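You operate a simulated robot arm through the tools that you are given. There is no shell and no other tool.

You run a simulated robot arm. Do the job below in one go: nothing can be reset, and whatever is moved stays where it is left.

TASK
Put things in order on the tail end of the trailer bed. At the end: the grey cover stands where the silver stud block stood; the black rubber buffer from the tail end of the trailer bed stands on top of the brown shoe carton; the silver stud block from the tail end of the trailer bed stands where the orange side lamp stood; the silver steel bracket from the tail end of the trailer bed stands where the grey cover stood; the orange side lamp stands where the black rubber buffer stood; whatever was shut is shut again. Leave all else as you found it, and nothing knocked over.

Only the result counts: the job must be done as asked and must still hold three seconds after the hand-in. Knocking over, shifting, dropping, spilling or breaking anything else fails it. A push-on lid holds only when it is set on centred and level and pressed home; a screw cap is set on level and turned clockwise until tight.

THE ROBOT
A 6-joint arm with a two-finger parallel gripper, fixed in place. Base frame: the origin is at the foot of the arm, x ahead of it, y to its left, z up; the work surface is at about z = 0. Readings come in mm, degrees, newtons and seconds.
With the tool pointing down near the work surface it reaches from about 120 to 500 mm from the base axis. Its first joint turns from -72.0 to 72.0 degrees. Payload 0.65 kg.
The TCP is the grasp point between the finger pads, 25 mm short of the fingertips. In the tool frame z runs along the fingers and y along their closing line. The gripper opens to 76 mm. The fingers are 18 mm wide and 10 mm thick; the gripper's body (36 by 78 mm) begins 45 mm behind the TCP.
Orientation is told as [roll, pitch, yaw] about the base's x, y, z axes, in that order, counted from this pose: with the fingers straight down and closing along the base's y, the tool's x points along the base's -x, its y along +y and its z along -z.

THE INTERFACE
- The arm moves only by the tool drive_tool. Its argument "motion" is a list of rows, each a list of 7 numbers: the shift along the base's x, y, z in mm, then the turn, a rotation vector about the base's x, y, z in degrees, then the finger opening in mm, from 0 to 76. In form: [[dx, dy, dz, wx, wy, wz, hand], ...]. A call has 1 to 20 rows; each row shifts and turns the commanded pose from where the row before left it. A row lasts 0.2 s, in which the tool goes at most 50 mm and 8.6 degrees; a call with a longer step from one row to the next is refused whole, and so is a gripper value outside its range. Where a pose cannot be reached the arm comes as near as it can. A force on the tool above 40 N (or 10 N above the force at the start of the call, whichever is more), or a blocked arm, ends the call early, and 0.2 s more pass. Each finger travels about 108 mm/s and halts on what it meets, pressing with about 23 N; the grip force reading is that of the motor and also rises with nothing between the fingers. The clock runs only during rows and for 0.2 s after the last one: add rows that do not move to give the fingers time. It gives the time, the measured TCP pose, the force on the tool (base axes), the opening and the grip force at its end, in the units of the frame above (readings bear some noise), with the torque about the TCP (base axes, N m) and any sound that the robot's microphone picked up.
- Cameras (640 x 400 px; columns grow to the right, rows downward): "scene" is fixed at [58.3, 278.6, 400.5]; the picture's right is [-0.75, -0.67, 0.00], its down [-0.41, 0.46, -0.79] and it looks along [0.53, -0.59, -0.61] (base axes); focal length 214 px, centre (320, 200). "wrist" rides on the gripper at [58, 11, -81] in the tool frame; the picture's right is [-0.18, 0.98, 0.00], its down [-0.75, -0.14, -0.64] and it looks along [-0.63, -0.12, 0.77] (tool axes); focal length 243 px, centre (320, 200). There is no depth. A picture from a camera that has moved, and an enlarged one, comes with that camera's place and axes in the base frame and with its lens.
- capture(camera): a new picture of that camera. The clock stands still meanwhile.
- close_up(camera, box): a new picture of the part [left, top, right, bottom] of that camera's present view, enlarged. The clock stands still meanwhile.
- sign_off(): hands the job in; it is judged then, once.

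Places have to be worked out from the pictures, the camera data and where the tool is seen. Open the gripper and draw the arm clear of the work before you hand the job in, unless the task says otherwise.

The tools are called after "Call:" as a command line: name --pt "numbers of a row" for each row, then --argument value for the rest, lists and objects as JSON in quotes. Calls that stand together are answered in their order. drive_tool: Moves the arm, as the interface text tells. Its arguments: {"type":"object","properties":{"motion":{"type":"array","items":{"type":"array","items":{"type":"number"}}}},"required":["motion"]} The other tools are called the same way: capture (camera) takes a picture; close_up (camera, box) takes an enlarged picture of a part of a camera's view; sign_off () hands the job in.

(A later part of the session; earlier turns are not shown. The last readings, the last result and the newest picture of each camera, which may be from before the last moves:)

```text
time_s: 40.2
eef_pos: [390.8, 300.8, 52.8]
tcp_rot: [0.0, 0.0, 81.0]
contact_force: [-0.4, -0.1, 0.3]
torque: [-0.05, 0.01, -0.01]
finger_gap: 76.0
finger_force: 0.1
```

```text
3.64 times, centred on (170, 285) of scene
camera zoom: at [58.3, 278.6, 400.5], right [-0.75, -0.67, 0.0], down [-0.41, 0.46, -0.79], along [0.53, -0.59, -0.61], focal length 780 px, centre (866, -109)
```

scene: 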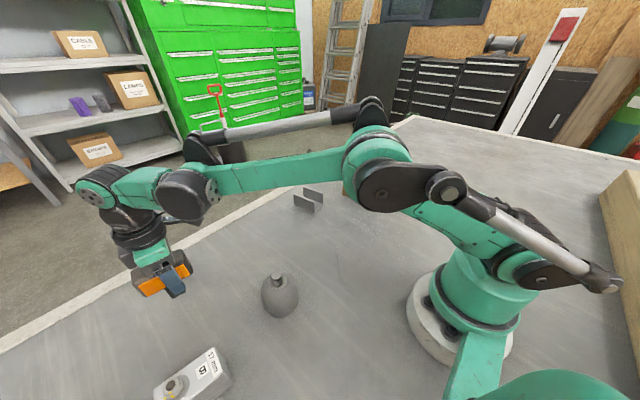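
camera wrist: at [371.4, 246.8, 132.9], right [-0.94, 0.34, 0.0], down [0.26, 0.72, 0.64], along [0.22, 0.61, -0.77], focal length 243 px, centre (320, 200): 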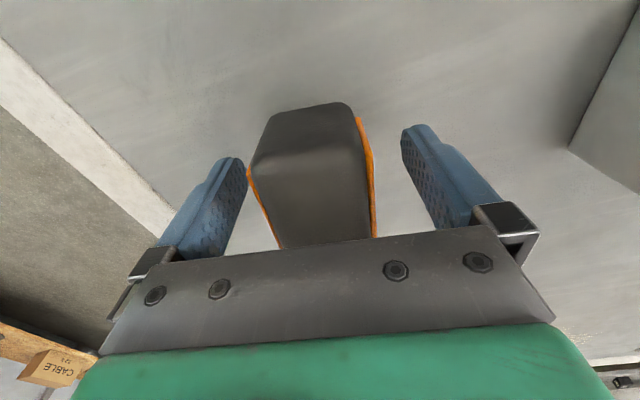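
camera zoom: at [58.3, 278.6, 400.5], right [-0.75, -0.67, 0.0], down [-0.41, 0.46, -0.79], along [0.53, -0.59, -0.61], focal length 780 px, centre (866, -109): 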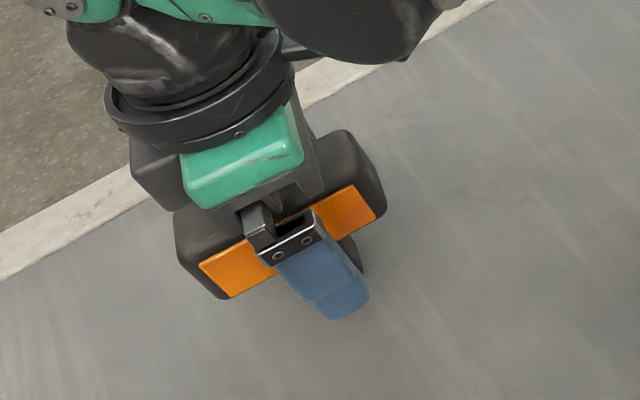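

The lamp stands where the buffer was. I back off upward and inward along its long axis so the fingers clear it.

Call:
drive_tool --pt "-0.5 -3 12 0 0 0 76" --pt "-1 -6 15 0 0 0 76" --pt "-1.2 -8 18 0 0 0 76" --pt "-1.5 -9 20 0 0 0 76" --pt "-10 -5 20 0 0 0 76" --pt "-20 0 20 0 0 0 76" --pt "-25 0 10 0 0 0 76" --pt "-25 5 0 0 0 0 76" --pt "0 0 0 0 0 0 76"

Call:
capture --camera "scene"

Call:
capture --camera "wrist"

```text
time_s: 42.2
eef_pos: [304.1, 274.7, 166.5]
tcp_rot: [0.0, -0.1, 81.0]
contact_force: [0.2, 0.3, 0.9]
torque: [-0.03, -0.02, 0.0]
finger_gap: 76.0
finger_force: 0.1
```

```text
taken
```

scene: 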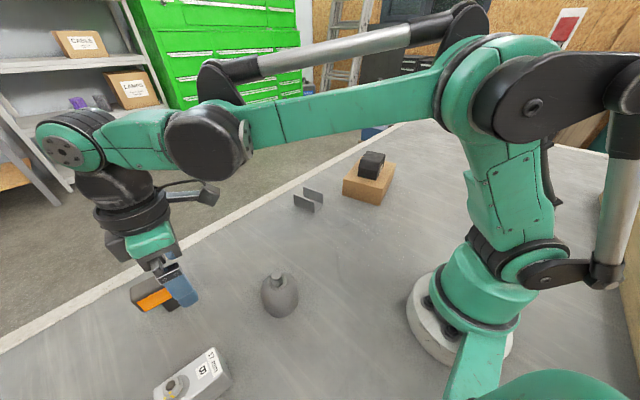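

```text
taken
camera wrist: at [284.9, 220.8, 247.7], right [-0.94, 0.34, 0.0], down [0.26, 0.72, 0.64], along [0.22, 0.61, -0.77], focal length 243 px, centre (320, 200)
```

wrist: 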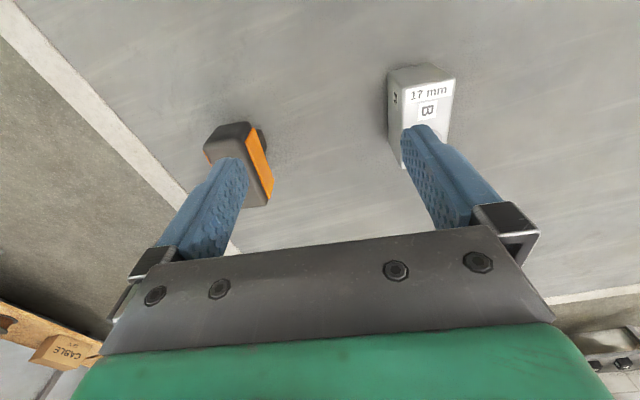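

The lamp is upright at its new place. Next the stud block: I move above it for an aligned look.

Call:
drive_tool --pt "-19 6 0 0 0 0 76" --pt "-19 6 0 0 0 0 76" --pt "-19 6 0 0 0 0 76" --pt "-19 6 -6 0 0 1 76" --pt "0 0 0 0 0 0 76"

Call:
capture --camera "wrist"

Call:
close_up --camera "scene" --box '[80, 240, 260, 400]'

```text
time_s: 43.4
eef_pos: [230.8, 298.9, 160.4]
tcp_rot: [0.0, 0.0, 82.0]
contact_force: [0.3, 0.5, -0.1]
torque: [-0.02, 0.0, 0.0]
finger_gap: 75.7
finger_force: 0.1
```

```text
taken
camera wrist: at [212.6, 244.2, 241.5], right [-0.95, 0.32, 0.0], down [0.25, 0.72, 0.64], along [0.21, 0.61, -0.77], focal length 243 px, centre (320, 200)
```

wrist: 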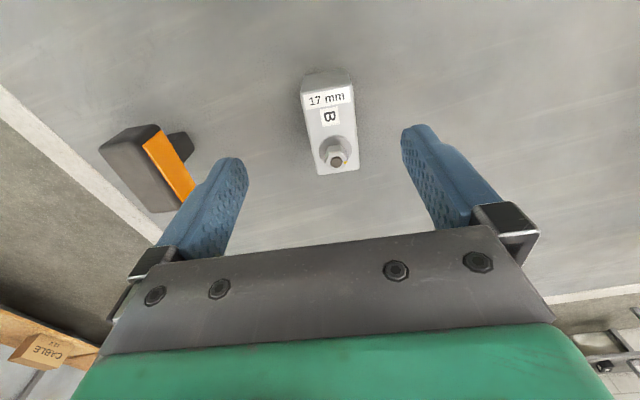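

```text
2.50 times, centred on (170, 320) of scene
camera zoom: at [58.3, 278.6, 400.5], right [-0.75, -0.67, 0.0], down [-0.41, 0.46, -0.79], along [0.53, -0.59, -0.61], focal length 536 px, centre (695, -100)
```

zoom: 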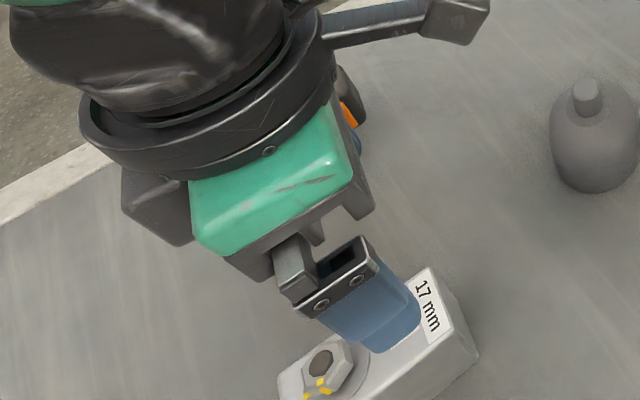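

Call:
close_up --camera "wrist" --box '[270, 50, 390, 190]'

```text
2.86 times, centred on (330, 120) of wrist
camera zoom: at [212.6, 244.2, 241.5], right [-0.95, 0.32, 0.0], down [0.25, 0.72, 0.64], along [0.21, 0.61, -0.77], focal length 693 px, centre (291, 429)
```

zoom: 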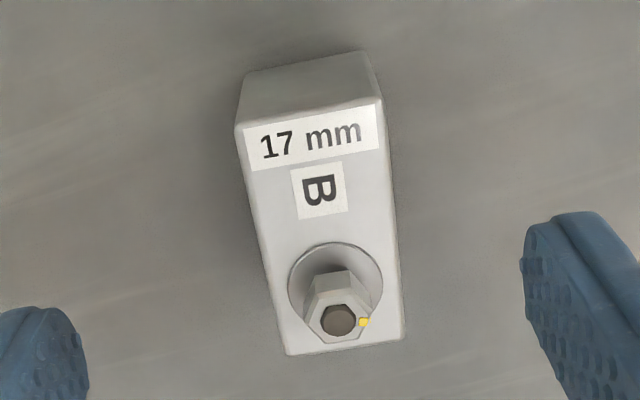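

The stud block is centred near (230,330), about 38 mm wide, axis 81.7°. I move over its centre and descend, keeping the palm above the stud.

Call:
drive_tool --pt "-0.5 15 0 0 0 0 76" --pt "-0.5 15 -5 0 0 0 76" --pt "0 0 -20 0 0 0 76" --pt "0 0 -20 0 0 0 76" --pt "0 0 -20 0 0 0 76" --pt "0 0 -20 0 0 0 76" --pt "0 0 -20 0 0 0 76" --pt "0 0 -10 0 0 0 76" --pt "0 0 -8 0 0 0 76" --pt "0 0 0 0 0 0 76"

Call:
capture --camera "wrist"

```text
time_s: 45.6
eef_pos: [229.8, 328.5, 38.5]
tcp_rot: [0.0, 0.1, 81.9]
contact_force: [0.2, -0.7, 0.5]
torque: [0.0, -0.01, 0.0]
finger_gap: 76.1
finger_force: 0.1
```

```text
taken
camera wrist: at [211.0, 274.2, 119.4], right [-0.95, 0.32, 0.0], down [0.25, 0.72, 0.64], along [0.21, 0.61, -0.77], focal length 243 px, centre (320, 200)
```

wrist: 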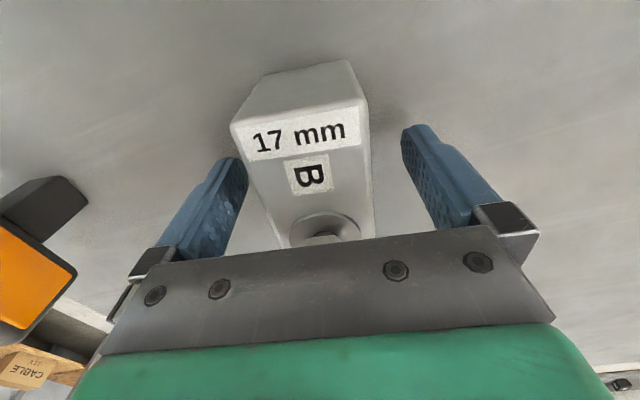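

Well centred. I lower slightly more and close on the block gradually.

Call:
drive_tool --pt "0 0 -3 0 0 0 76" --pt "0 0 0 0 0 0 62" --pt "0 0 0 0 0 0 52" --pt "0 0 0 0 0 0 45" --pt "0 0 0 0 0 0 41" --pt "0 0 0 0 0 0 38" --pt "0 0 0 0 0 0 34" --pt "0 0 0 0 0 0 28" --pt "0 0 0 0 0 0 22" --pt "0 0 0 0 0 0 22"

Call:
drive_tool --pt "0 0 4 0 0 0 22" --pt "0 0 6 0 0 0 22" --pt "0 0 0 0 0 0 22"

Call:
capture --camera "wrist"

```text
time_s: 47.8
eef_pos: [230.6, 329.4, 34.1]
tcp_rot: [0.0, 0.0, 81.9]
contact_force: [0.0, 0.3, -0.3]
torque: [-0.01, -0.1, -0.08]
finger_gap: 39.7
finger_force: 23.4
```

```text
time_s: 48.6
eef_pos: [229.8, 329.3, 45.7]
tcp_rot: [0.0, 0.0, 81.9]
contact_force: [0.4, 0.5, -4.8]
torque: [0.03, 0.01, -0.02]
finger_gap: 39.8
finger_force: 23.3
```

```text
taken
camera wrist: at [211.1, 274.1, 126.5], right [-0.95, 0.32, 0.0], down [0.25, 0.72, 0.64], along [0.21, 0.61, -0.77], focal length 243 px, centre (320, 200)
```

wrist: 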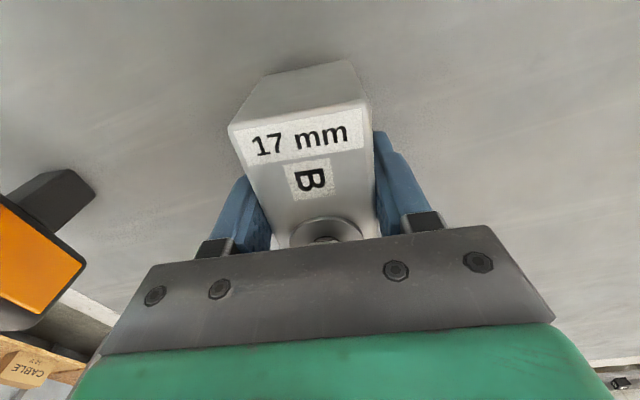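

The block (about 4.8 N) is held firmly. I lift it high and carry it over to the lamp's old spot near (409.5,131).

Call:
drive_tool --pt "0 0 18 0 0 0 22" --pt "0 0 22 0 0 0 22" --pt "0 0 22 0 0 0 22" --pt "0 0 22 0 0 0 22" --pt "0 0 16 0 0 0 22" --pt "18 -20 0 0 0 0 22" --pt "24 -26 0 0 0 0 22" --pt "24 -26 0 0 0 0 22" --pt "24 -26 0 0 0 0 22" --pt "24 -26 0 0 0 0 22" --pt "24 -26 0 0 0 0 22" --pt "24 -26 0 0 0 0 22" --pt "17.5 -22 0 0 0 -1 22" --pt "0 0 0 0 0 0 22"

Call:
capture --camera "scene"

Call:
capture --camera "wrist"

```text
time_s: 51.6
eef_pos: [409.1, 130.5, 145.2]
tcp_rot: [0.0, 0.0, 80.9]
contact_force: [0.1, -0.8, -4.6]
torque: [0.01, 0.02, -0.02]
finger_gap: 39.7
finger_force: 23.5
```

```text
taken
```

scene: 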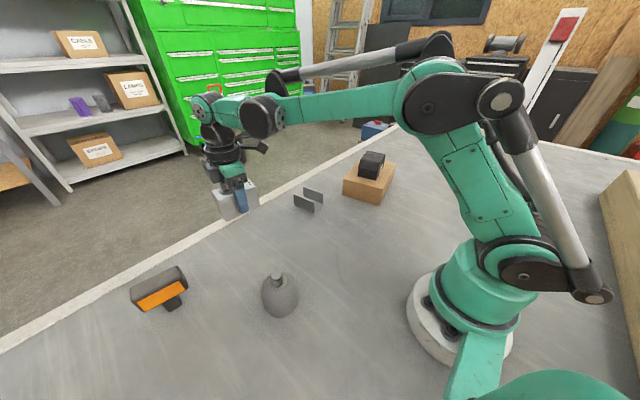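

```text
taken
camera wrist: at [389.7, 76.2, 226.3], right [-0.94, 0.34, 0.0], down [0.26, 0.72, 0.64], along [0.22, 0.61, -0.77], focal length 243 px, centre (320, 200)
```

wrist: 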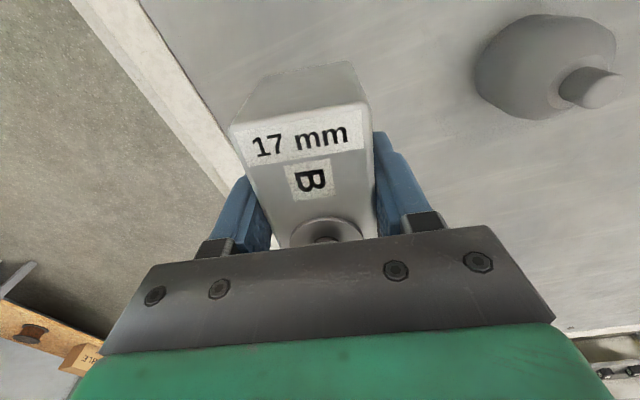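

Above the lamp's old spot with clear space below. I descend to just above the bed.

Call:
drive_tool --pt "0.3 0 -20 0 0 0 22" --pt "0 0 -20 0 0 0 22" --pt "0 0 -20 0 0 0 22" --pt "0 0 -20 0 0 0 22" --pt "0 0 -14 0 0 0 22" --pt "0 0 -9 0 0 0 22" --pt "0 0 -3 0 0 0 22" --pt "0 0 0 0 0 0 22"

```text
time_s: 53.4
eef_pos: [409.9, 130.9, 40.5]
tcp_rot: [0.0, 0.0, 80.9]
contact_force: [-0.5, 0.1, -4.4]
torque: [-0.02, 0.03, 0.03]
finger_gap: 40.3
finger_force: 22.7
```

Call:
drive_tool --pt "0 0 -2 0 0 0 22" --pt "0 0 -1.5 0 0 0 22" --pt "0 0 0 0 0 0 22"

```text
time_s: 54.2
eef_pos: [409.2, 130.8, 36.5]
tcp_rot: [0.0, 0.1, 80.9]
contact_force: [-3.5, 1.0, 8.0]
torque: [0.06, -0.13, -0.04]
finger_gap: 39.8
finger_force: 23.3
```

First contact. I settle it a touch further, then check.

Call:
drive_tool --pt "0 0 -0.4 0 0 0 22" --pt "0 0 0 0 0 0 22"

Call:
close_up --camera "scene" --box '[190, 150, 300, 260]'

```text
time_s: 54.8
eef_pos: [409.3, 131.8, 35.8]
tcp_rot: [-0.1, -0.1, 80.9]
contact_force: [-4.1, 5.4, 17.8]
torque: [0.0, 0.0, -0.02]
finger_gap: 40.3
finger_force: 22.8
```

```text
3.64 times, centred on (245, 205) of scene
camera zoom: at [58.3, 278.6, 400.5], right [-0.75, -0.67, 0.0], down [-0.41, 0.46, -0.79], along [0.53, -0.59, -0.61], focal length 780 px, centre (593, 182)
```

zoom: 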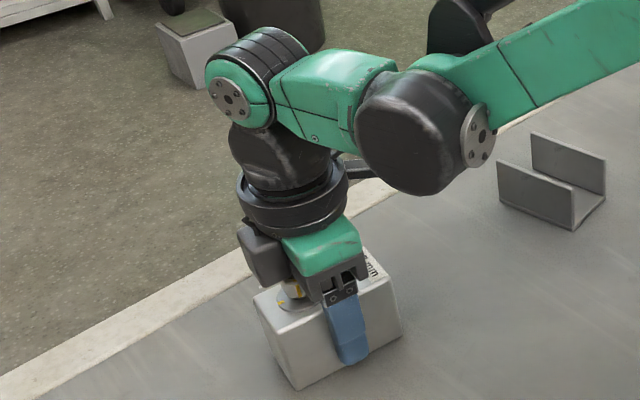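

The block rests on the bed (about 18 N down). I ease off slightly and open.

Call:
drive_tool --pt "0 0 0.3 0 0 0 22" --pt "0 0 0 0 0 0 38" --pt "0 0 0 0 0 0 42" --pt "0 0 0 0 0 0 48" --pt "0 0 0 0 0 0 58" --pt "0 0 0 0 0 0 70" --pt "0 0 0 0 0 0 76" --pt "0 0 0 0 0 0 76"

Call:
drive_tool --pt "0 0 10 0 0 0 76" --pt "0 0 20 0 0 0 76" --pt "0 0 20 0 0 0 76" --pt "0 0 20 0 0 0 76" --pt "0 0 25 0 0 0 76" --pt "0 0 25 0 0 0 76" --pt "0 0 0 0 0 0 76"

Call:
capture --camera "wrist"

Call:
capture --camera "scene"

```text
time_s: 56.6
eef_pos: [410.6, 131.0, 36.0]
tcp_rot: [0.0, 0.0, 80.9]
contact_force: [0.0, 0.1, -0.7]
torque: [-0.03, 0.02, 0.01]
finger_gap: 76.1
finger_force: 0.0
```

```text
time_s: 58.2
eef_pos: [409.9, 130.7, 155.8]
tcp_rot: [0.0, 0.0, 80.9]
contact_force: [0.3, 0.0, -0.7]
torque: [0.01, -0.02, 0.0]
finger_gap: 75.6
finger_force: 0.1
```

```text
taken
camera wrist: at [390.1, 76.1, 235.9], right [-0.94, 0.34, 0.0], down [0.26, 0.72, 0.64], along [0.22, 0.61, -0.77], focal length 243 px, centre (320, 200)
```

wrist: 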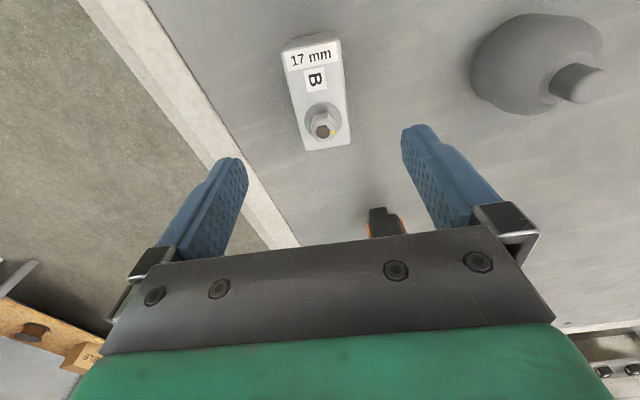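

```text
taken
```

scene: 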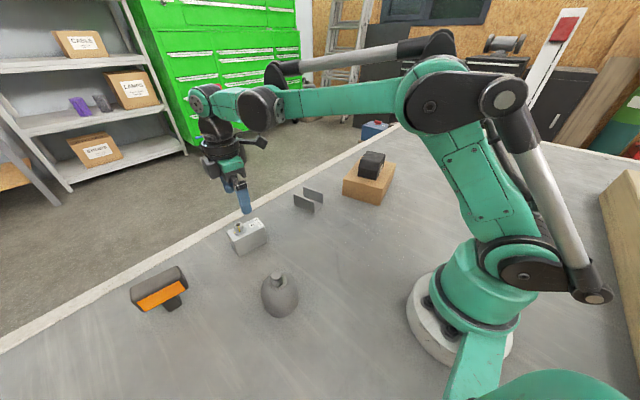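

The stud block stands upright at the lamp's old spot. Now I move to view the grey cover up close from the near side.

Call:
drive_tool --pt "-40 -3 10 0 0 0 76" --pt "-40 -3 5 0 0 0 76" --pt "-40 -3 0 0 0 0 76" --pt "-40 -3 0 0 0 0 76" --pt "0 0 0 0 0 0 76"

Call:
capture --camera "wrist"

Call:
close_up --camera "scene" --box '[240, 250, 320, 330]'

```text
time_s: 59.4
eef_pos: [247.9, 119.4, 169.8]
tcp_rot: [0.0, 0.1, 80.9]
contact_force: [0.2, 0.7, 0.2]
torque: [-0.01, -0.01, 0.02]
finger_gap: 76.0
finger_force: 0.0
```

```text
taken
camera wrist: at [229.1, 65.3, 250.4], right [-0.94, 0.34, 0.0], down [0.26, 0.72, 0.64], along [0.22, 0.61, -0.77], focal length 243 px, centre (320, 200)
```

wrist: 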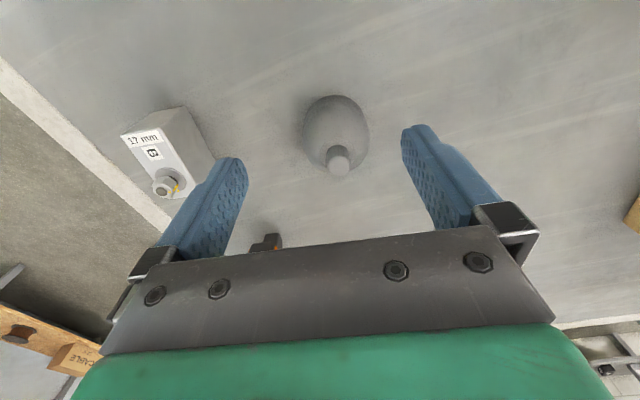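

```text
5.00 times, centred on (280, 290) of scene
camera zoom: at [58.3, 278.6, 400.5], right [-0.75, -0.67, 0.0], down [-0.41, 0.46, -0.79], along [0.53, -0.59, -0.61], focal length 1072 px, centre (520, -250)
```

zoom: 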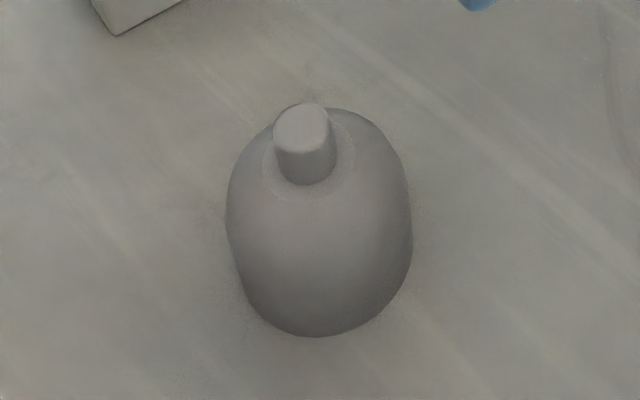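

Call:
close_up --camera "wrist" --box '[280, 80, 400, 190]'

```text
3.64 times, centred on (340, 135) of wrist
camera zoom: at [229.1, 65.3, 250.4], right [-0.94, 0.34, 0.0], down [0.26, 0.72, 0.64], along [0.22, 0.61, -0.77], focal length 882 px, centre (247, 436)
```

zoom: 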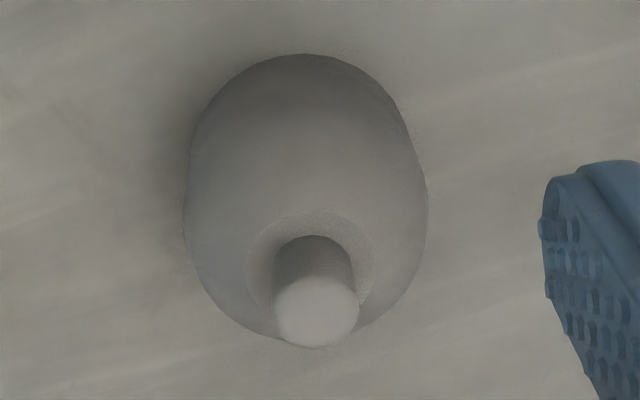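

The cover's knob is about 19 mm wide, its top near z=78, dome top near z=58, axis at about (250.5,170.5). I'll grip the knob with the fingertips; first I hover above it and verify.

Call:
drive_tool --pt "0.6 13 -10 0 0 0 50" --pt "0.7 13 -10 0 0 0 50" --pt "0.7 13 -15 0 0 0 50" --pt "0.6 12 -15 0 0 0 50" --pt "0 0 0 0 0 0 50"

Call:
capture --camera "wrist"

Call:
close_up --camera "scene" --box '[220, 210, 340, 330]'

```text
time_s: 60.6
eef_pos: [251.6, 169.1, 119.4]
tcp_rot: [0.0, -0.1, 80.8]
contact_force: [-0.1, -0.2, 0.0]
torque: [-0.02, 0.0, -0.02]
finger_gap: 49.9
finger_force: 0.0
```

```text
taken
camera wrist: at [232.4, 116.0, 200.6], right [-0.94, 0.34, 0.0], down [0.26, 0.72, 0.64], along [0.22, 0.61, -0.77], focal length 243 px, centre (320, 200)
```

wrist: 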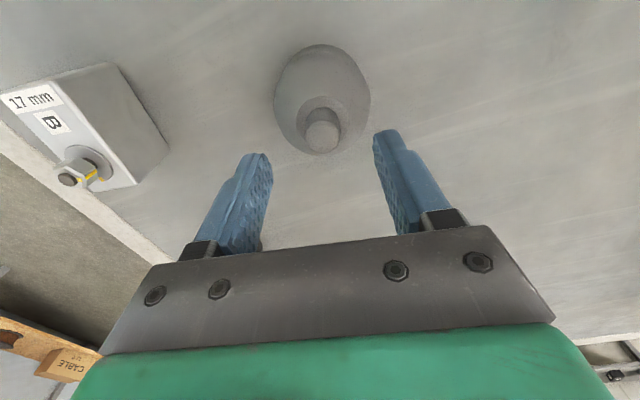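

```text
3.33 times, centred on (280, 270) of scene
camera zoom: at [58.3, 278.6, 400.5], right [-0.75, -0.67, 0.0], down [-0.41, 0.46, -0.79], along [0.53, -0.59, -0.61], focal length 715 px, centre (453, -33)
```

zoom: 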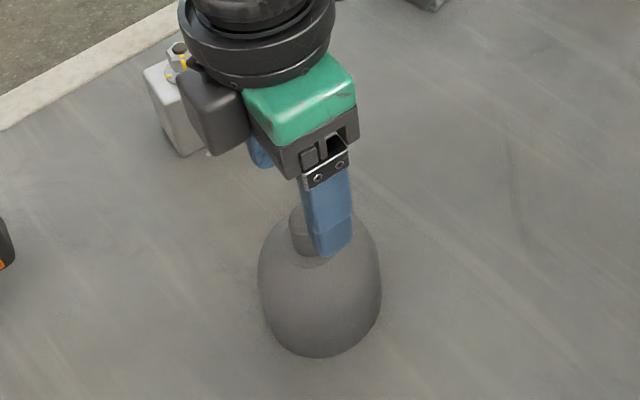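

The knob lies directly under the tool (within about 1 mm). I descend so the fingertips sit beside the knob, just above the dome, and close slowly.

Call:
drive_tool --pt "-0.2 0.8 -12 0 0 0 50" --pt "0 0 -12 0 0 0 50" --pt "0 0 -6 0 0 0 50" --pt "0 0 -3 0 0 0 50" --pt "0 0 0 0 0 0 50"

Call:
capture --camera "wrist"

Call:
close_up --camera "scene" --box '[240, 240, 320, 320]'

```text
time_s: 61.8
eef_pos: [251.0, 170.8, 87.5]
tcp_rot: [0.0, 0.0, 80.9]
contact_force: [-0.7, 0.1, 0.5]
torque: [-0.04, 0.01, 0.01]
finger_gap: 50.1
finger_force: 0.1
```

```text
taken
camera wrist: at [232.0, 117.1, 168.2], right [-0.94, 0.34, 0.0], down [0.26, 0.72, 0.64], along [0.22, 0.61, -0.77], focal length 243 px, centre (320, 200)
```

wrist: 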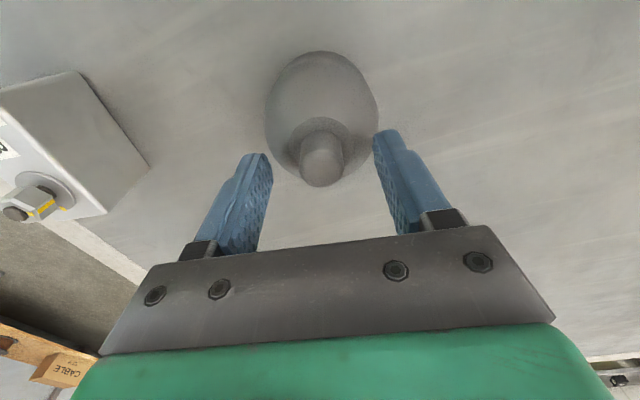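

```text
5.00 times, centred on (280, 280) of scene
camera zoom: at [58.3, 278.6, 400.5], right [-0.75, -0.67, 0.0], down [-0.41, 0.46, -0.79], along [0.53, -0.59, -0.61], focal length 1072 px, centre (520, -200)
```

zoom: 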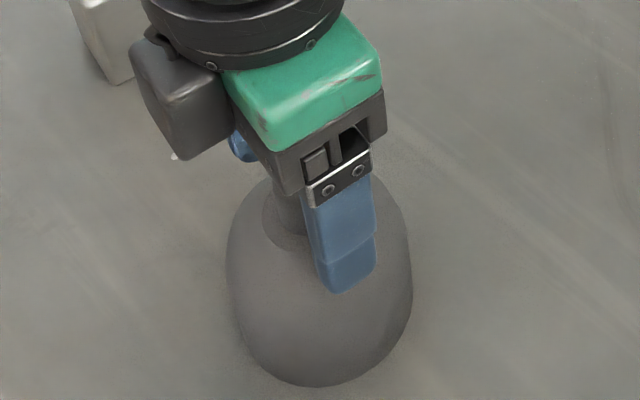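

Centred. Closing slowly on the knob now.

Call:
drive_tool --pt "0 0 0 0 0 0 40" --pt "0 0 0 0 0 0 30" --pt "0 0 0 0 0 0 25" --pt "0 0 0 0 0 0 22" --pt "0 0 0 0 0 0 20" --pt "0 0 0 0 0 0 18" --pt "0 0 0 0 0 0 15" --pt "0 0 0 0 0 0 10" --pt "0 0 0 0 0 0 5" --pt "0 0 0 0 0 0 5"

Call:
capture --camera "wrist"

```text
time_s: 64.0
eef_pos: [250.4, 171.5, 87.4]
tcp_rot: [-0.1, -0.1, 80.8]
contact_force: [0.3, 0.1, 0.5]
torque: [0.0, -0.03, 0.01]
finger_gap: 18.5
finger_force: 23.6
```

```text
taken
camera wrist: at [232.0, 117.1, 168.3], right [-0.94, 0.34, 0.0], down [0.26, 0.72, 0.64], along [0.22, 0.61, -0.77], focal length 243 px, centre (320, 200)
```

wrist: 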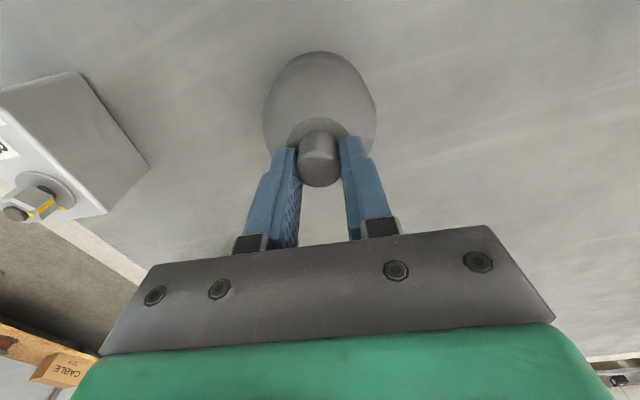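

The knob is held at 18.5 mm. I lift straight up gently and watch the force and what may be underneath.

Call:
drive_tool --pt "0 0 3 0 0 0 5" --pt "0 0 3 0 0 0 5" --pt "0 0 0 0 0 0 5"

Call:
close_up --camera "scene" --box '[240, 240, 320, 330]'

```text
time_s: 64.8
eef_pos: [253.5, 171.8, 94.4]
tcp_rot: [0.0, 0.0, 80.9]
contact_force: [-0.2, 0.1, 0.0]
torque: [-0.02, 0.0, 0.01]
finger_gap: 18.9
finger_force: 23.1
```

```text
4.44 times, centred on (280, 285) of scene
camera zoom: at [58.3, 278.6, 400.5], right [-0.75, -0.67, 0.0], down [-0.41, 0.46, -0.79], along [0.53, -0.59, -0.61], focal length 953 px, centre (498, -178)
```

zoom: 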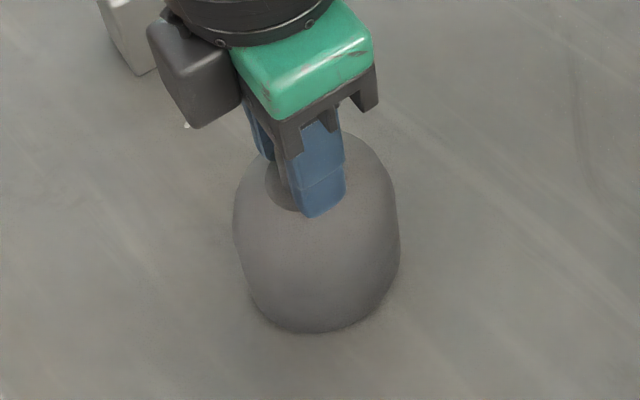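

The force barely changed—either it is very light or I must check it rises. I lift a bit more and look.

Call:
drive_tool --pt "0 0 8 0 0 0 5" --pt "0 0 10 0 0 0 5" --pt "0 0 10 0 0 0 5" --pt "0 0 0 0 0 0 5"

Call:
capture --camera "wrist"

Call:
close_up --camera "scene" --box '[230, 220, 330, 340]'

```text
time_s: 65.8
eef_pos: [251.6, 171.5, 122.5]
tcp_rot: [0.0, 0.0, 81.0]
contact_force: [-0.3, -1.0, -0.5]
torque: [0.01, 0.02, 0.0]
finger_gap: 18.6
finger_force: 23.2
```

```text
taken
camera wrist: at [232.7, 116.7, 203.1], right [-0.94, 0.34, 0.0], down [0.26, 0.72, 0.64], along [0.22, 0.61, -0.77], focal length 243 px, centre (320, 200)
```

wrist: 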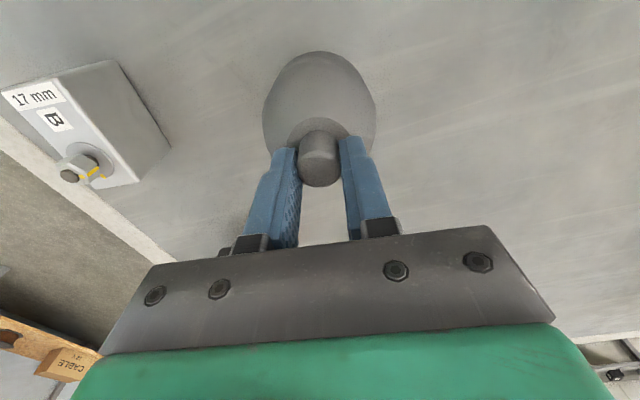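

```text
3.33 times, centred on (280, 280) of scene
camera zoom: at [58.3, 278.6, 400.5], right [-0.75, -0.67, 0.0], down [-0.41, 0.46, -0.79], along [0.53, -0.59, -0.61], focal length 715 px, centre (453, -67)
```

zoom: 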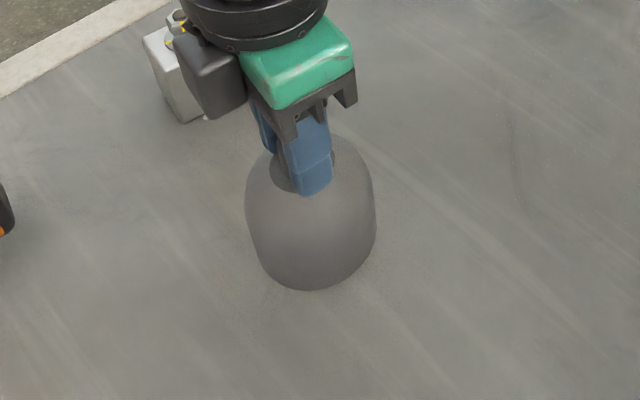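

The cover lifts and is very light. I raise it further and look at the spot beneath it for anything hidden.

Call:
drive_tool --pt "0 0 15 0 0 0 5" --pt "0 0 20 0 0 0 5" --pt "0 0 20 0 0 0 5" --pt "0 0 20 0 0 0 5" --pt "0 0 0 0 0 0 5"

Call:
capture --camera "scene"

Call:
close_up --camera "scene" --box '[220, 200, 340, 340]'

Call:
capture --camera "wrist"

```text
time_s: 67.0
eef_pos: [252.5, 171.8, 197.5]
tcp_rot: [0.0, -0.1, 80.9]
contact_force: [-0.3, -0.9, -1.5]
torque: [-0.04, -0.01, 0.02]
finger_gap: 18.8
finger_force: 23.1
```

```text
taken
```

scene: 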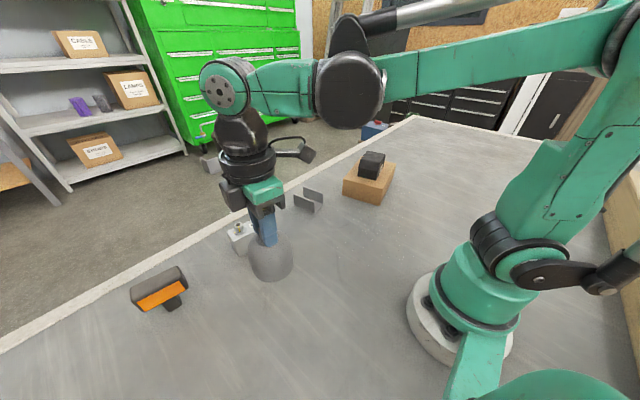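

```text
2.86 times, centred on (280, 270) of scene
camera zoom: at [58.3, 278.6, 400.5], right [-0.75, -0.67, 0.0], down [-0.41, 0.46, -0.79], along [0.53, -0.59, -0.61], focal length 613 px, centre (434, 0)
```

zoom: 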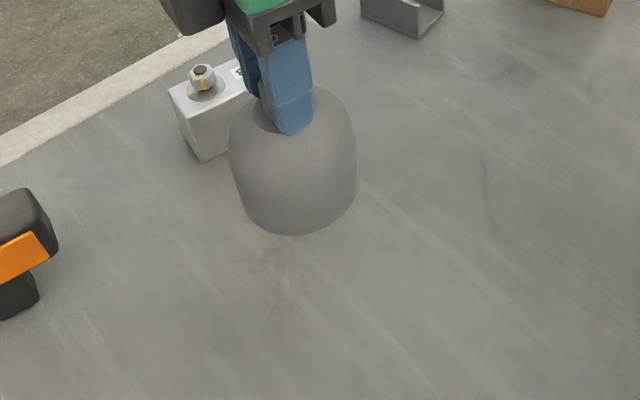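

```text
taken
camera wrist: at [232.9, 116.9, 278.2], right [-0.94, 0.34, 0.0], down [0.26, 0.72, 0.64], along [0.22, 0.61, -0.77], focal length 243 px, centre (320, 200)
```

wrist: 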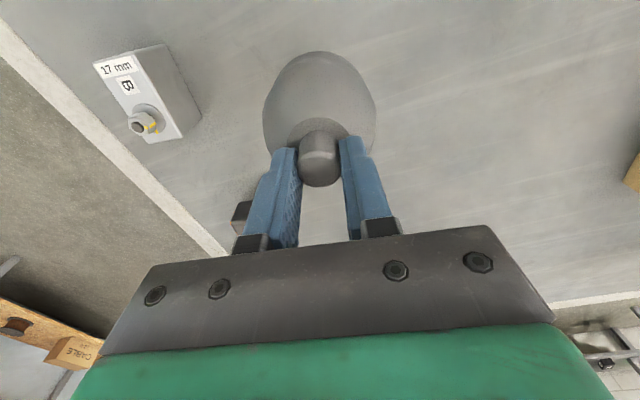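

Nothing was under the cover. I carry it to the stud block's old spot at about (230,330) and lower it close to the bed.

Call:
drive_tool --pt "-2 18 0 0 0 0 5" --pt "-4 28 0 0 0 0 5" --pt "-4 28 0 0 0 0 5" --pt "-4 28 0 0 0 0 5" --pt "-4 28 0 0 0 0 5" --pt "-3 29 0 0 0 0 5" --pt "0 0 -15 0 0 0 5" --pt "0 0 -20 0 0 0 5" --pt "0 0 -20 0 0 0 5" --pt "0 0 -20 0 0 0 5" --pt "0 0 -15 0 0 0 5" --pt "0 0 -8 0 0 0 5" --pt "0 0 0 0 0 0 5"

Call:
capture --camera "scene"

Call:
capture --camera "wrist"

```text
time_s: 69.8
eef_pos: [232.0, 329.3, 99.1]
tcp_rot: [-0.1, -0.1, 80.9]
contact_force: [1.1, 0.6, -0.9]
torque: [0.02, -0.01, 0.0]
finger_gap: 18.9
finger_force: 22.8
```

```text
taken
```

scene: 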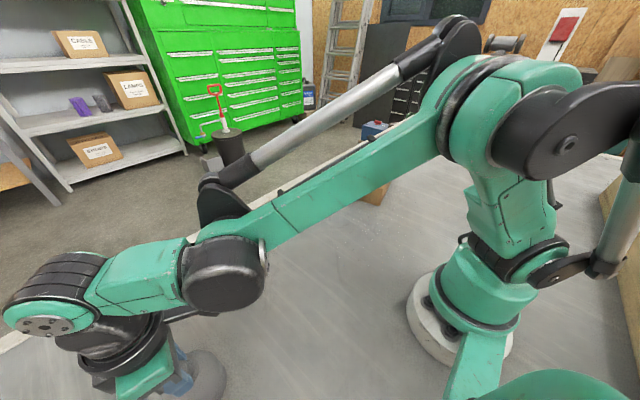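

```text
taken
camera wrist: at [212.0, 274.9, 179.1], right [-0.94, 0.34, 0.0], down [0.26, 0.72, 0.64], along [0.22, 0.61, -0.77], focal length 243 px, centre (320, 200)
```

wrist: 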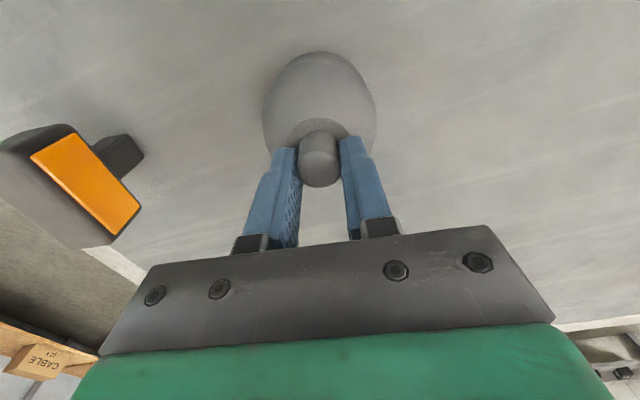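

Now about 11 mm above the bed. I lower in smaller steps to contact.

Call:
drive_tool --pt "-1 0.5 -4 0 0 0 5" --pt "0 0 -3 0 0 0 5" --pt "0 0 -1.5 0 0 0 5" --pt "0 0 0 0 0 0 5"

```text
time_s: 70.8
eef_pos: [230.5, 330.6, 88.9]
tcp_rot: [0.1, 0.0, 80.9]
contact_force: [-0.4, 0.8, -0.1]
torque: [0.01, 0.02, -0.04]
finger_gap: 18.6
finger_force: 23.3
```

Call:
drive_tool --pt "0 0 -1 0 0 0 5" --pt "0 0 -0.7 0 0 0 5" --pt "0 0 0 0 0 0 5"

```text
time_s: 71.6
eef_pos: [229.5, 329.4, 88.8]
tcp_rot: [0.0, 0.0, 80.8]
contact_force: [-0.6, 0.4, -0.2]
torque: [-0.02, 0.01, 0.02]
finger_gap: 18.8
finger_force: 22.7
```

Call:
drive_tool --pt "0 0 -0.6 0 0 0 5" --pt "0 0 0 0 0 0 5"

```text
time_s: 72.2
eef_pos: [229.9, 328.9, 88.6]
tcp_rot: [0.1, -0.1, 80.9]
contact_force: [0.4, 0.4, -0.2]
torque: [0.03, 0.02, 0.0]
finger_gap: 18.3
finger_force: 23.2
```

The force still shows no contact, so I continue with half-millimetre steps.

Call:
drive_tool --pt "0 0 -0.6 0 0 0 5" --pt "0 0 0 0 0 0 5"

```text
time_s: 72.8
eef_pos: [230.6, 329.7, 86.8]
tcp_rot: [0.0, 0.0, 80.8]
contact_force: [0.6, -2.4, 14.0]
torque: [-0.04, -0.04, 0.01]
finger_gap: 18.6
finger_force: 23.4
```

Contact felt (14 N). I relieve the pressure slightly, open the fingers slowly, then rise straight up.

Call:
drive_tool --pt "0 0 0.25 0 0 0 5" --pt "0 0 0 0 0 0 17" --pt "0 0 0 0 0 0 20" --pt "0 0 0 0 0 0 24" --pt "0 0 0 0 0 0 30" --pt "0 0 0 0 0 0 40" --pt "0 0 0 0 0 0 50" --pt "0 0 0 0 0 0 50"

Call:
drive_tool --pt "0 0 8 0 0 0 50" --pt "0 0 15 0 0 0 50" --pt "0 0 20 0 0 0 50" --pt "0 0 25 0 0 0 50" --pt "0 0 25 0 0 0 50" --pt "0 0 0 0 0 0 50"

Call:
capture --camera "wrist"

Call:
capture --camera "scene"

```text
time_s: 74.6
eef_pos: [229.2, 329.8, 86.3]
tcp_rot: [0.0, 0.0, 81.0]
contact_force: [0.1, 0.8, 2.0]
torque: [0.03, 0.03, 0.03]
finger_gap: 50.1
finger_force: 0.1
```

```text
time_s: 76.0
eef_pos: [228.6, 330.0, 180.3]
tcp_rot: [0.0, 0.1, 80.9]
contact_force: [0.5, 0.6, 0.6]
torque: [-0.02, 0.02, 0.01]
finger_gap: 50.0
finger_force: 0.1
```

```text
taken
camera wrist: at [208.9, 275.9, 260.7], right [-0.94, 0.34, 0.0], down [0.26, 0.72, 0.64], along [0.22, 0.61, -0.77], focal length 243 px, centre (320, 200)
```

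wrist: 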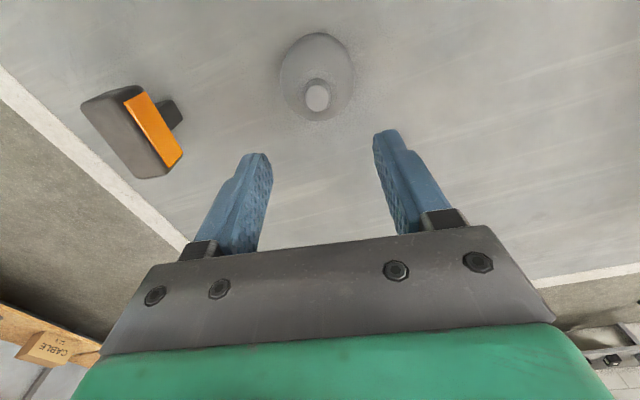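

```text
taken
```

scene: 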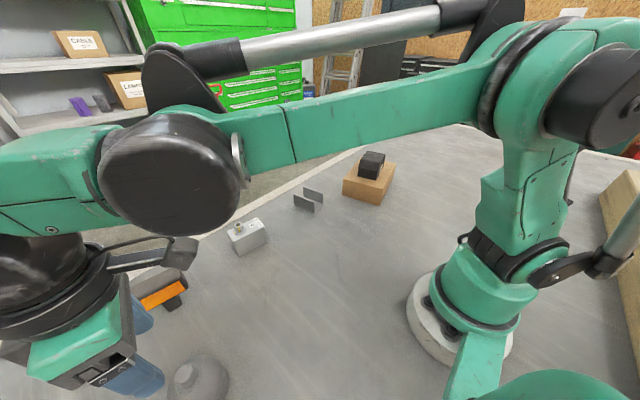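

The cover stands at the stud block's old spot. Now I travel to the bracket to inspect it, turning the wrist back on the way.

Call:
drive_tool --pt "10 -39 5 0 0 -8.1 76" --pt "10 -39 5 0 0 -8.1 76" --pt "10 -39 5 0 0 -8.1 76" --pt "10 -39 0 0 0 -8.1 76" --pt "10 -39 0 0 0 -8.1 76" --pt "10 -39 0 0 0 -8.1 76" --pt "10 -39 0 0 0 -8.1 76" --pt "10 -39 0 0 0 -8.1 76" --pt "10 -39 0 0 0 -8.1 76" --pt "10 -39 0 0 0 -8.1 76" --pt "0 0 0 0 0 0 76"

Call:
capture --camera "wrist"

Call:
capture --camera "scene"

Call:
close_up --camera "scene" --box '[280, 170, 340, 220]'

```text
time_s: 78.4
eef_pos: [329.4, -60.2, 194.9]
tcp_rot: [0.0, 0.0, -0.3]
contact_force: [0.3, -0.3, 0.1]
torque: [-0.02, 0.01, 0.04]
finger_gap: 75.9
finger_force: 0.2
```

```text
taken
camera wrist: at [271.8, -48.4, 275.4], right [0.19, 0.98, 0.0], down [0.75, -0.14, 0.64], along [0.63, -0.12, -0.77], focal length 243 px, centre (320, 200)
```

wrist: 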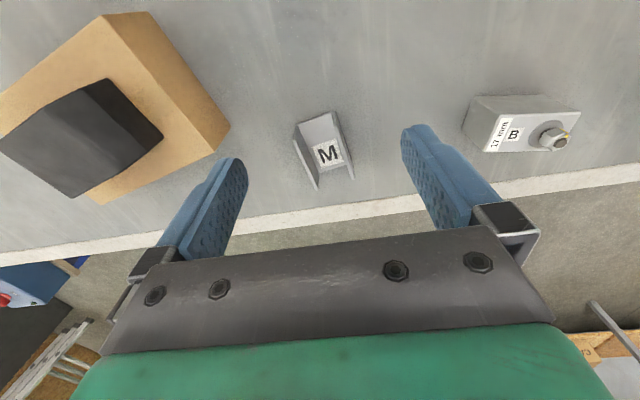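

```text
taken
```

scene: 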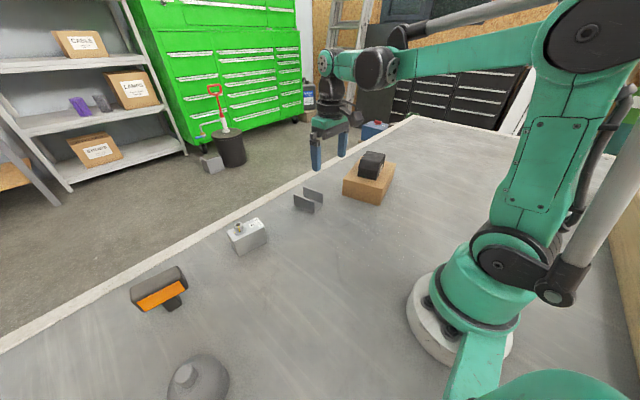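

```text
8.00 times, centred on (310, 195) of scene
camera zoom: at [58.4, 278.6, 400.5], right [-0.75, -0.67, 0.0], down [-0.41, 0.46, -0.79], along [0.53, -0.59, -0.61], focal length 1716 px, centre (400, 240)
```

zoom: 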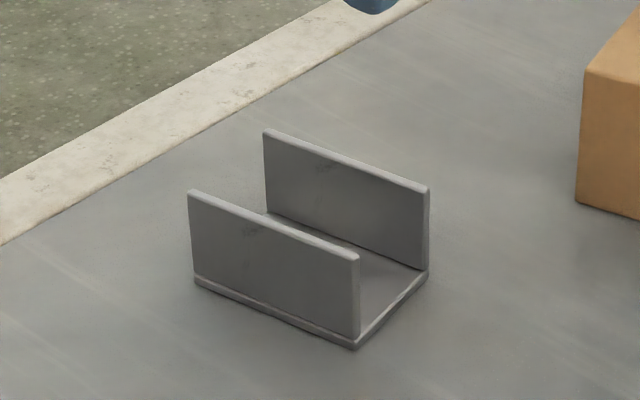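

Call:
close_up --camera "wrist" --box '[280, 100, 370, 200]'

```text
4.00 times, centred on (325, 150) of wrist
camera zoom: at [271.8, -48.4, 275.4], right [0.19, 0.98, 0.0], down [0.75, -0.14, 0.64], along [0.63, -0.12, -0.77], focal length 970 px, centre (300, 400)
```

zoom: 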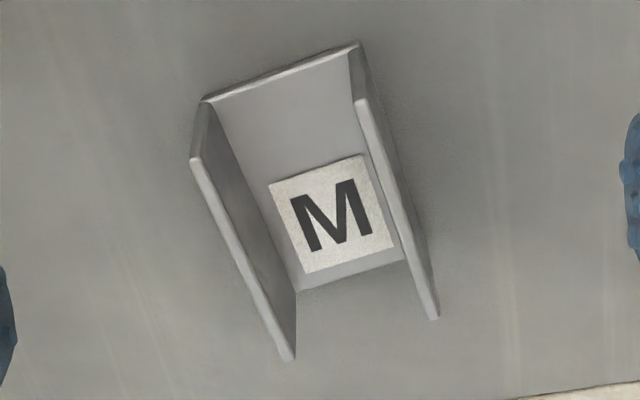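

The bracket is a U-channel about 71×50 mm and 40 mm tall, centred near (411,-70) with its axis at about 9°. I'll grip both walls from outside; I move above it and check alignment.

Call:
drive_tool --pt "20 -2 -10 0 0 3 76" --pt "20 -2 -15 0 0 3 76" --pt "20 -3 -20 0 0 3 76" --pt "15 -3 -20 0 0 0 76" --pt "0 0 0 0 0 0 76"

Call:
capture --camera "wrist"

Call:
close_up --camera "wrist" --box '[260, 70, 380, 200]'

```text
time_s: 79.6
eef_pos: [403.1, -69.2, 130.4]
tcp_rot: [0.0, 0.0, 8.9]
contact_force: [-0.3, 0.2, -0.1]
torque: [-0.01, 0.01, 0.01]
finger_gap: 75.9
finger_force: 0.0
```

```text
taken
camera wrist: at [344.4, -66.7, 210.9], right [0.03, 1.0, 0.0], down [0.77, -0.02, 0.64], along [0.64, -0.02, -0.77], focal length 243 px, centre (320, 200)
```

wrist: 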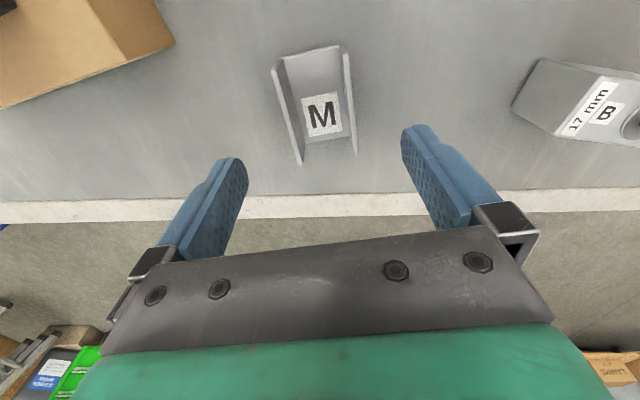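

```text
3.08 times, centred on (320, 135) of wrist
camera zoom: at [344.4, -66.7, 210.9], right [0.03, 1.0, 0.0], down [0.77, -0.02, 0.64], along [0.64, -0.02, -0.77], focal length 746 px, centre (320, 400)
```

zoom: 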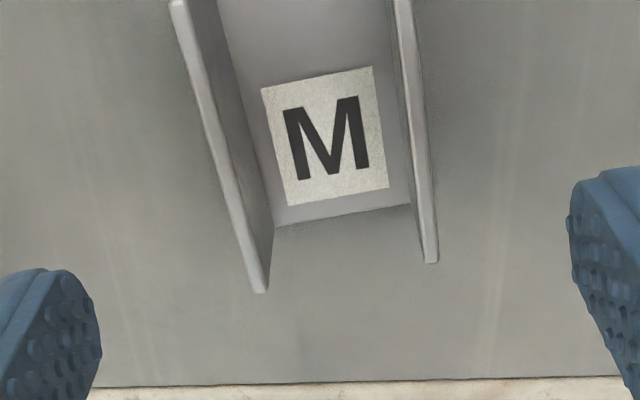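

The channel's centre is at about (408.8,-69.1), axis 9.6°. I align over it and descend with the fingers outside both walls.

Call:
drive_tool --pt "3 -0.4 -10 0 0 0.7 76" --pt "2.3 0 -18 0 0 0 76" --pt "0 0 -18 0 0 0 76" --pt "0 0 -18 0 0 0 76" --pt "0 0 -18 0 0 0 76" --pt "0 0 -12 0 0 0 76" --pt "0 0 -6 0 0 0 76" --pt "0 0 0 0 0 0 76"

Call:
capture --camera "wrist"

Call:
close_up --camera "scene" --box '[260, 130, 360, 230]'

```text
time_s: 81.4
eef_pos: [408.3, -70.0, 30.4]
tcp_rot: [0.0, 0.0, 9.7]
contact_force: [-0.3, 0.1, 0.4]
torque: [0.0, -0.01, 0.02]
finger_gap: 76.0
finger_force: 0.0
```

```text
taken
camera wrist: at [350.4, -67.5, 111.0], right [0.02, 1.0, 0.0], down [0.77, -0.01, 0.64], along [0.64, -0.01, -0.77], focal length 243 px, centre (320, 200)
```

wrist: 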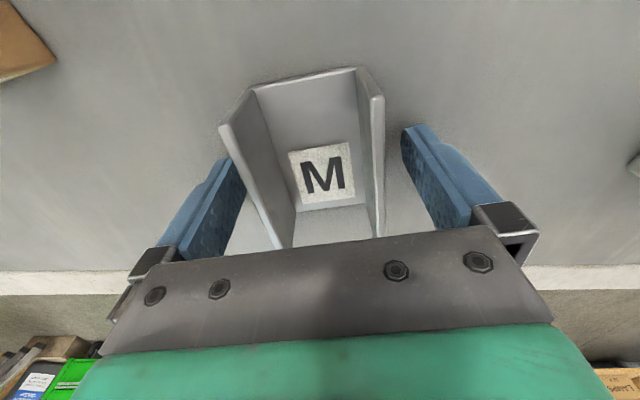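

```text
4.00 times, centred on (310, 180) of scene
camera zoom: at [58.3, 278.6, 400.5], right [-0.75, -0.67, 0.0], down [-0.41, 0.46, -0.79], along [0.53, -0.59, -0.61], focal length 858 px, centre (360, 280)
```

zoom: 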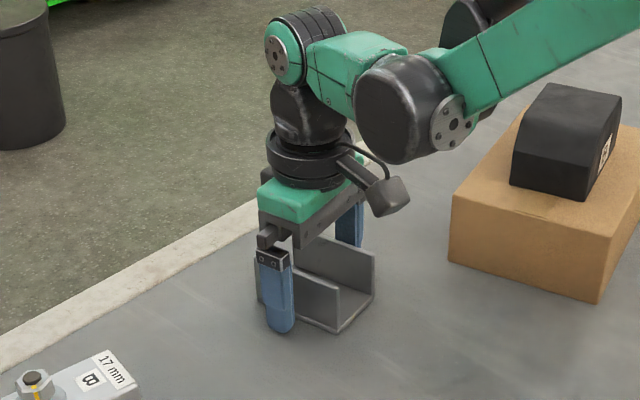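

The fingers straddle the bracket. I close gradually on both walls.

Call:
drive_tool --pt "0 0 0 0 0 0 66" --pt "0 0 0 0 0 0 58" --pt "0 0 0 0 0 0 54" --pt "0 0 0 0 0 0 51" --pt "0 0 0 0 0 0 49" --pt "0 0 0 0 0 0 47" --pt "0 0 0 0 0 0 44" --pt "0 0 0 0 0 0 40" --pt "0 0 0 0 0 0 36" --pt "0 0 0 0 0 0 36"

Call:
drive_tool --pt "0 0 4 0 0 0 36" --pt "0 0 8 0 0 0 36" --pt "0 0 10 0 0 0 36" --pt "0 0 0 0 0 0 36"

Call:
capture --camera "wrist"

Call:
close_up --camera "scene" --box '[260, 130, 360, 230]'

```text
time_s: 83.6
eef_pos: [409.5, -69.7, 30.6]
tcp_rot: [0.0, 0.0, 9.6]
contact_force: [-0.1, -1.7, 0.5]
torque: [-0.06, -0.05, -0.04]
finger_gap: 49.6
finger_force: 23.1
```

```text
time_s: 84.6
eef_pos: [410.1, -69.1, 52.6]
tcp_rot: [0.0, -0.1, 9.6]
contact_force: [-0.5, 0.1, -4.1]
torque: [0.03, 0.0, 0.02]
finger_gap: 49.9
finger_force: 23.0
```

```text
taken
camera wrist: at [351.3, -67.2, 133.2], right [0.02, 1.0, 0.0], down [0.77, -0.01, 0.64], along [0.64, -0.01, -0.77], focal length 243 px, centre (320, 200)
```

wrist: 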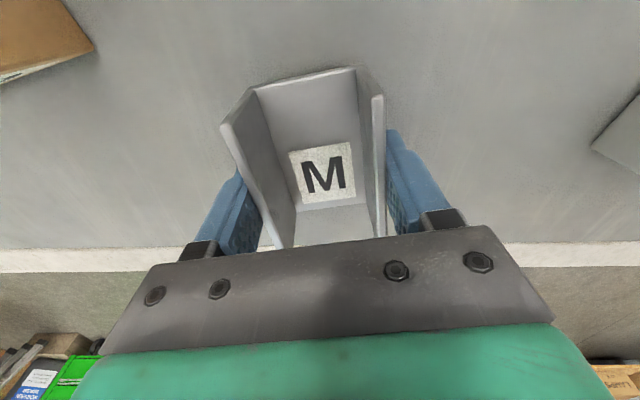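

```text
4.00 times, centred on (310, 180) of scene
camera zoom: at [58.4, 278.6, 400.5], right [-0.75, -0.67, 0.0], down [-0.41, 0.46, -0.79], along [0.53, -0.59, -0.61], focal length 858 px, centre (360, 280)
```

zoom: 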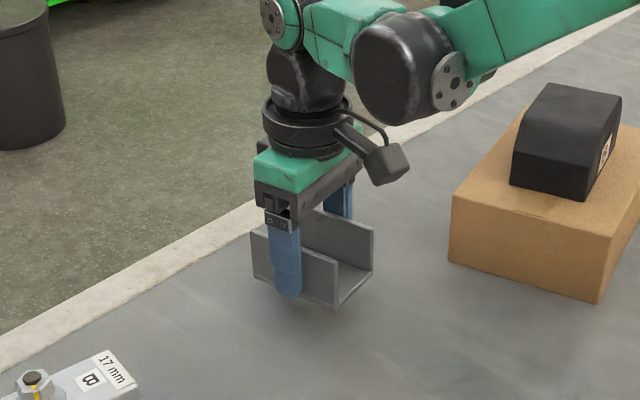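

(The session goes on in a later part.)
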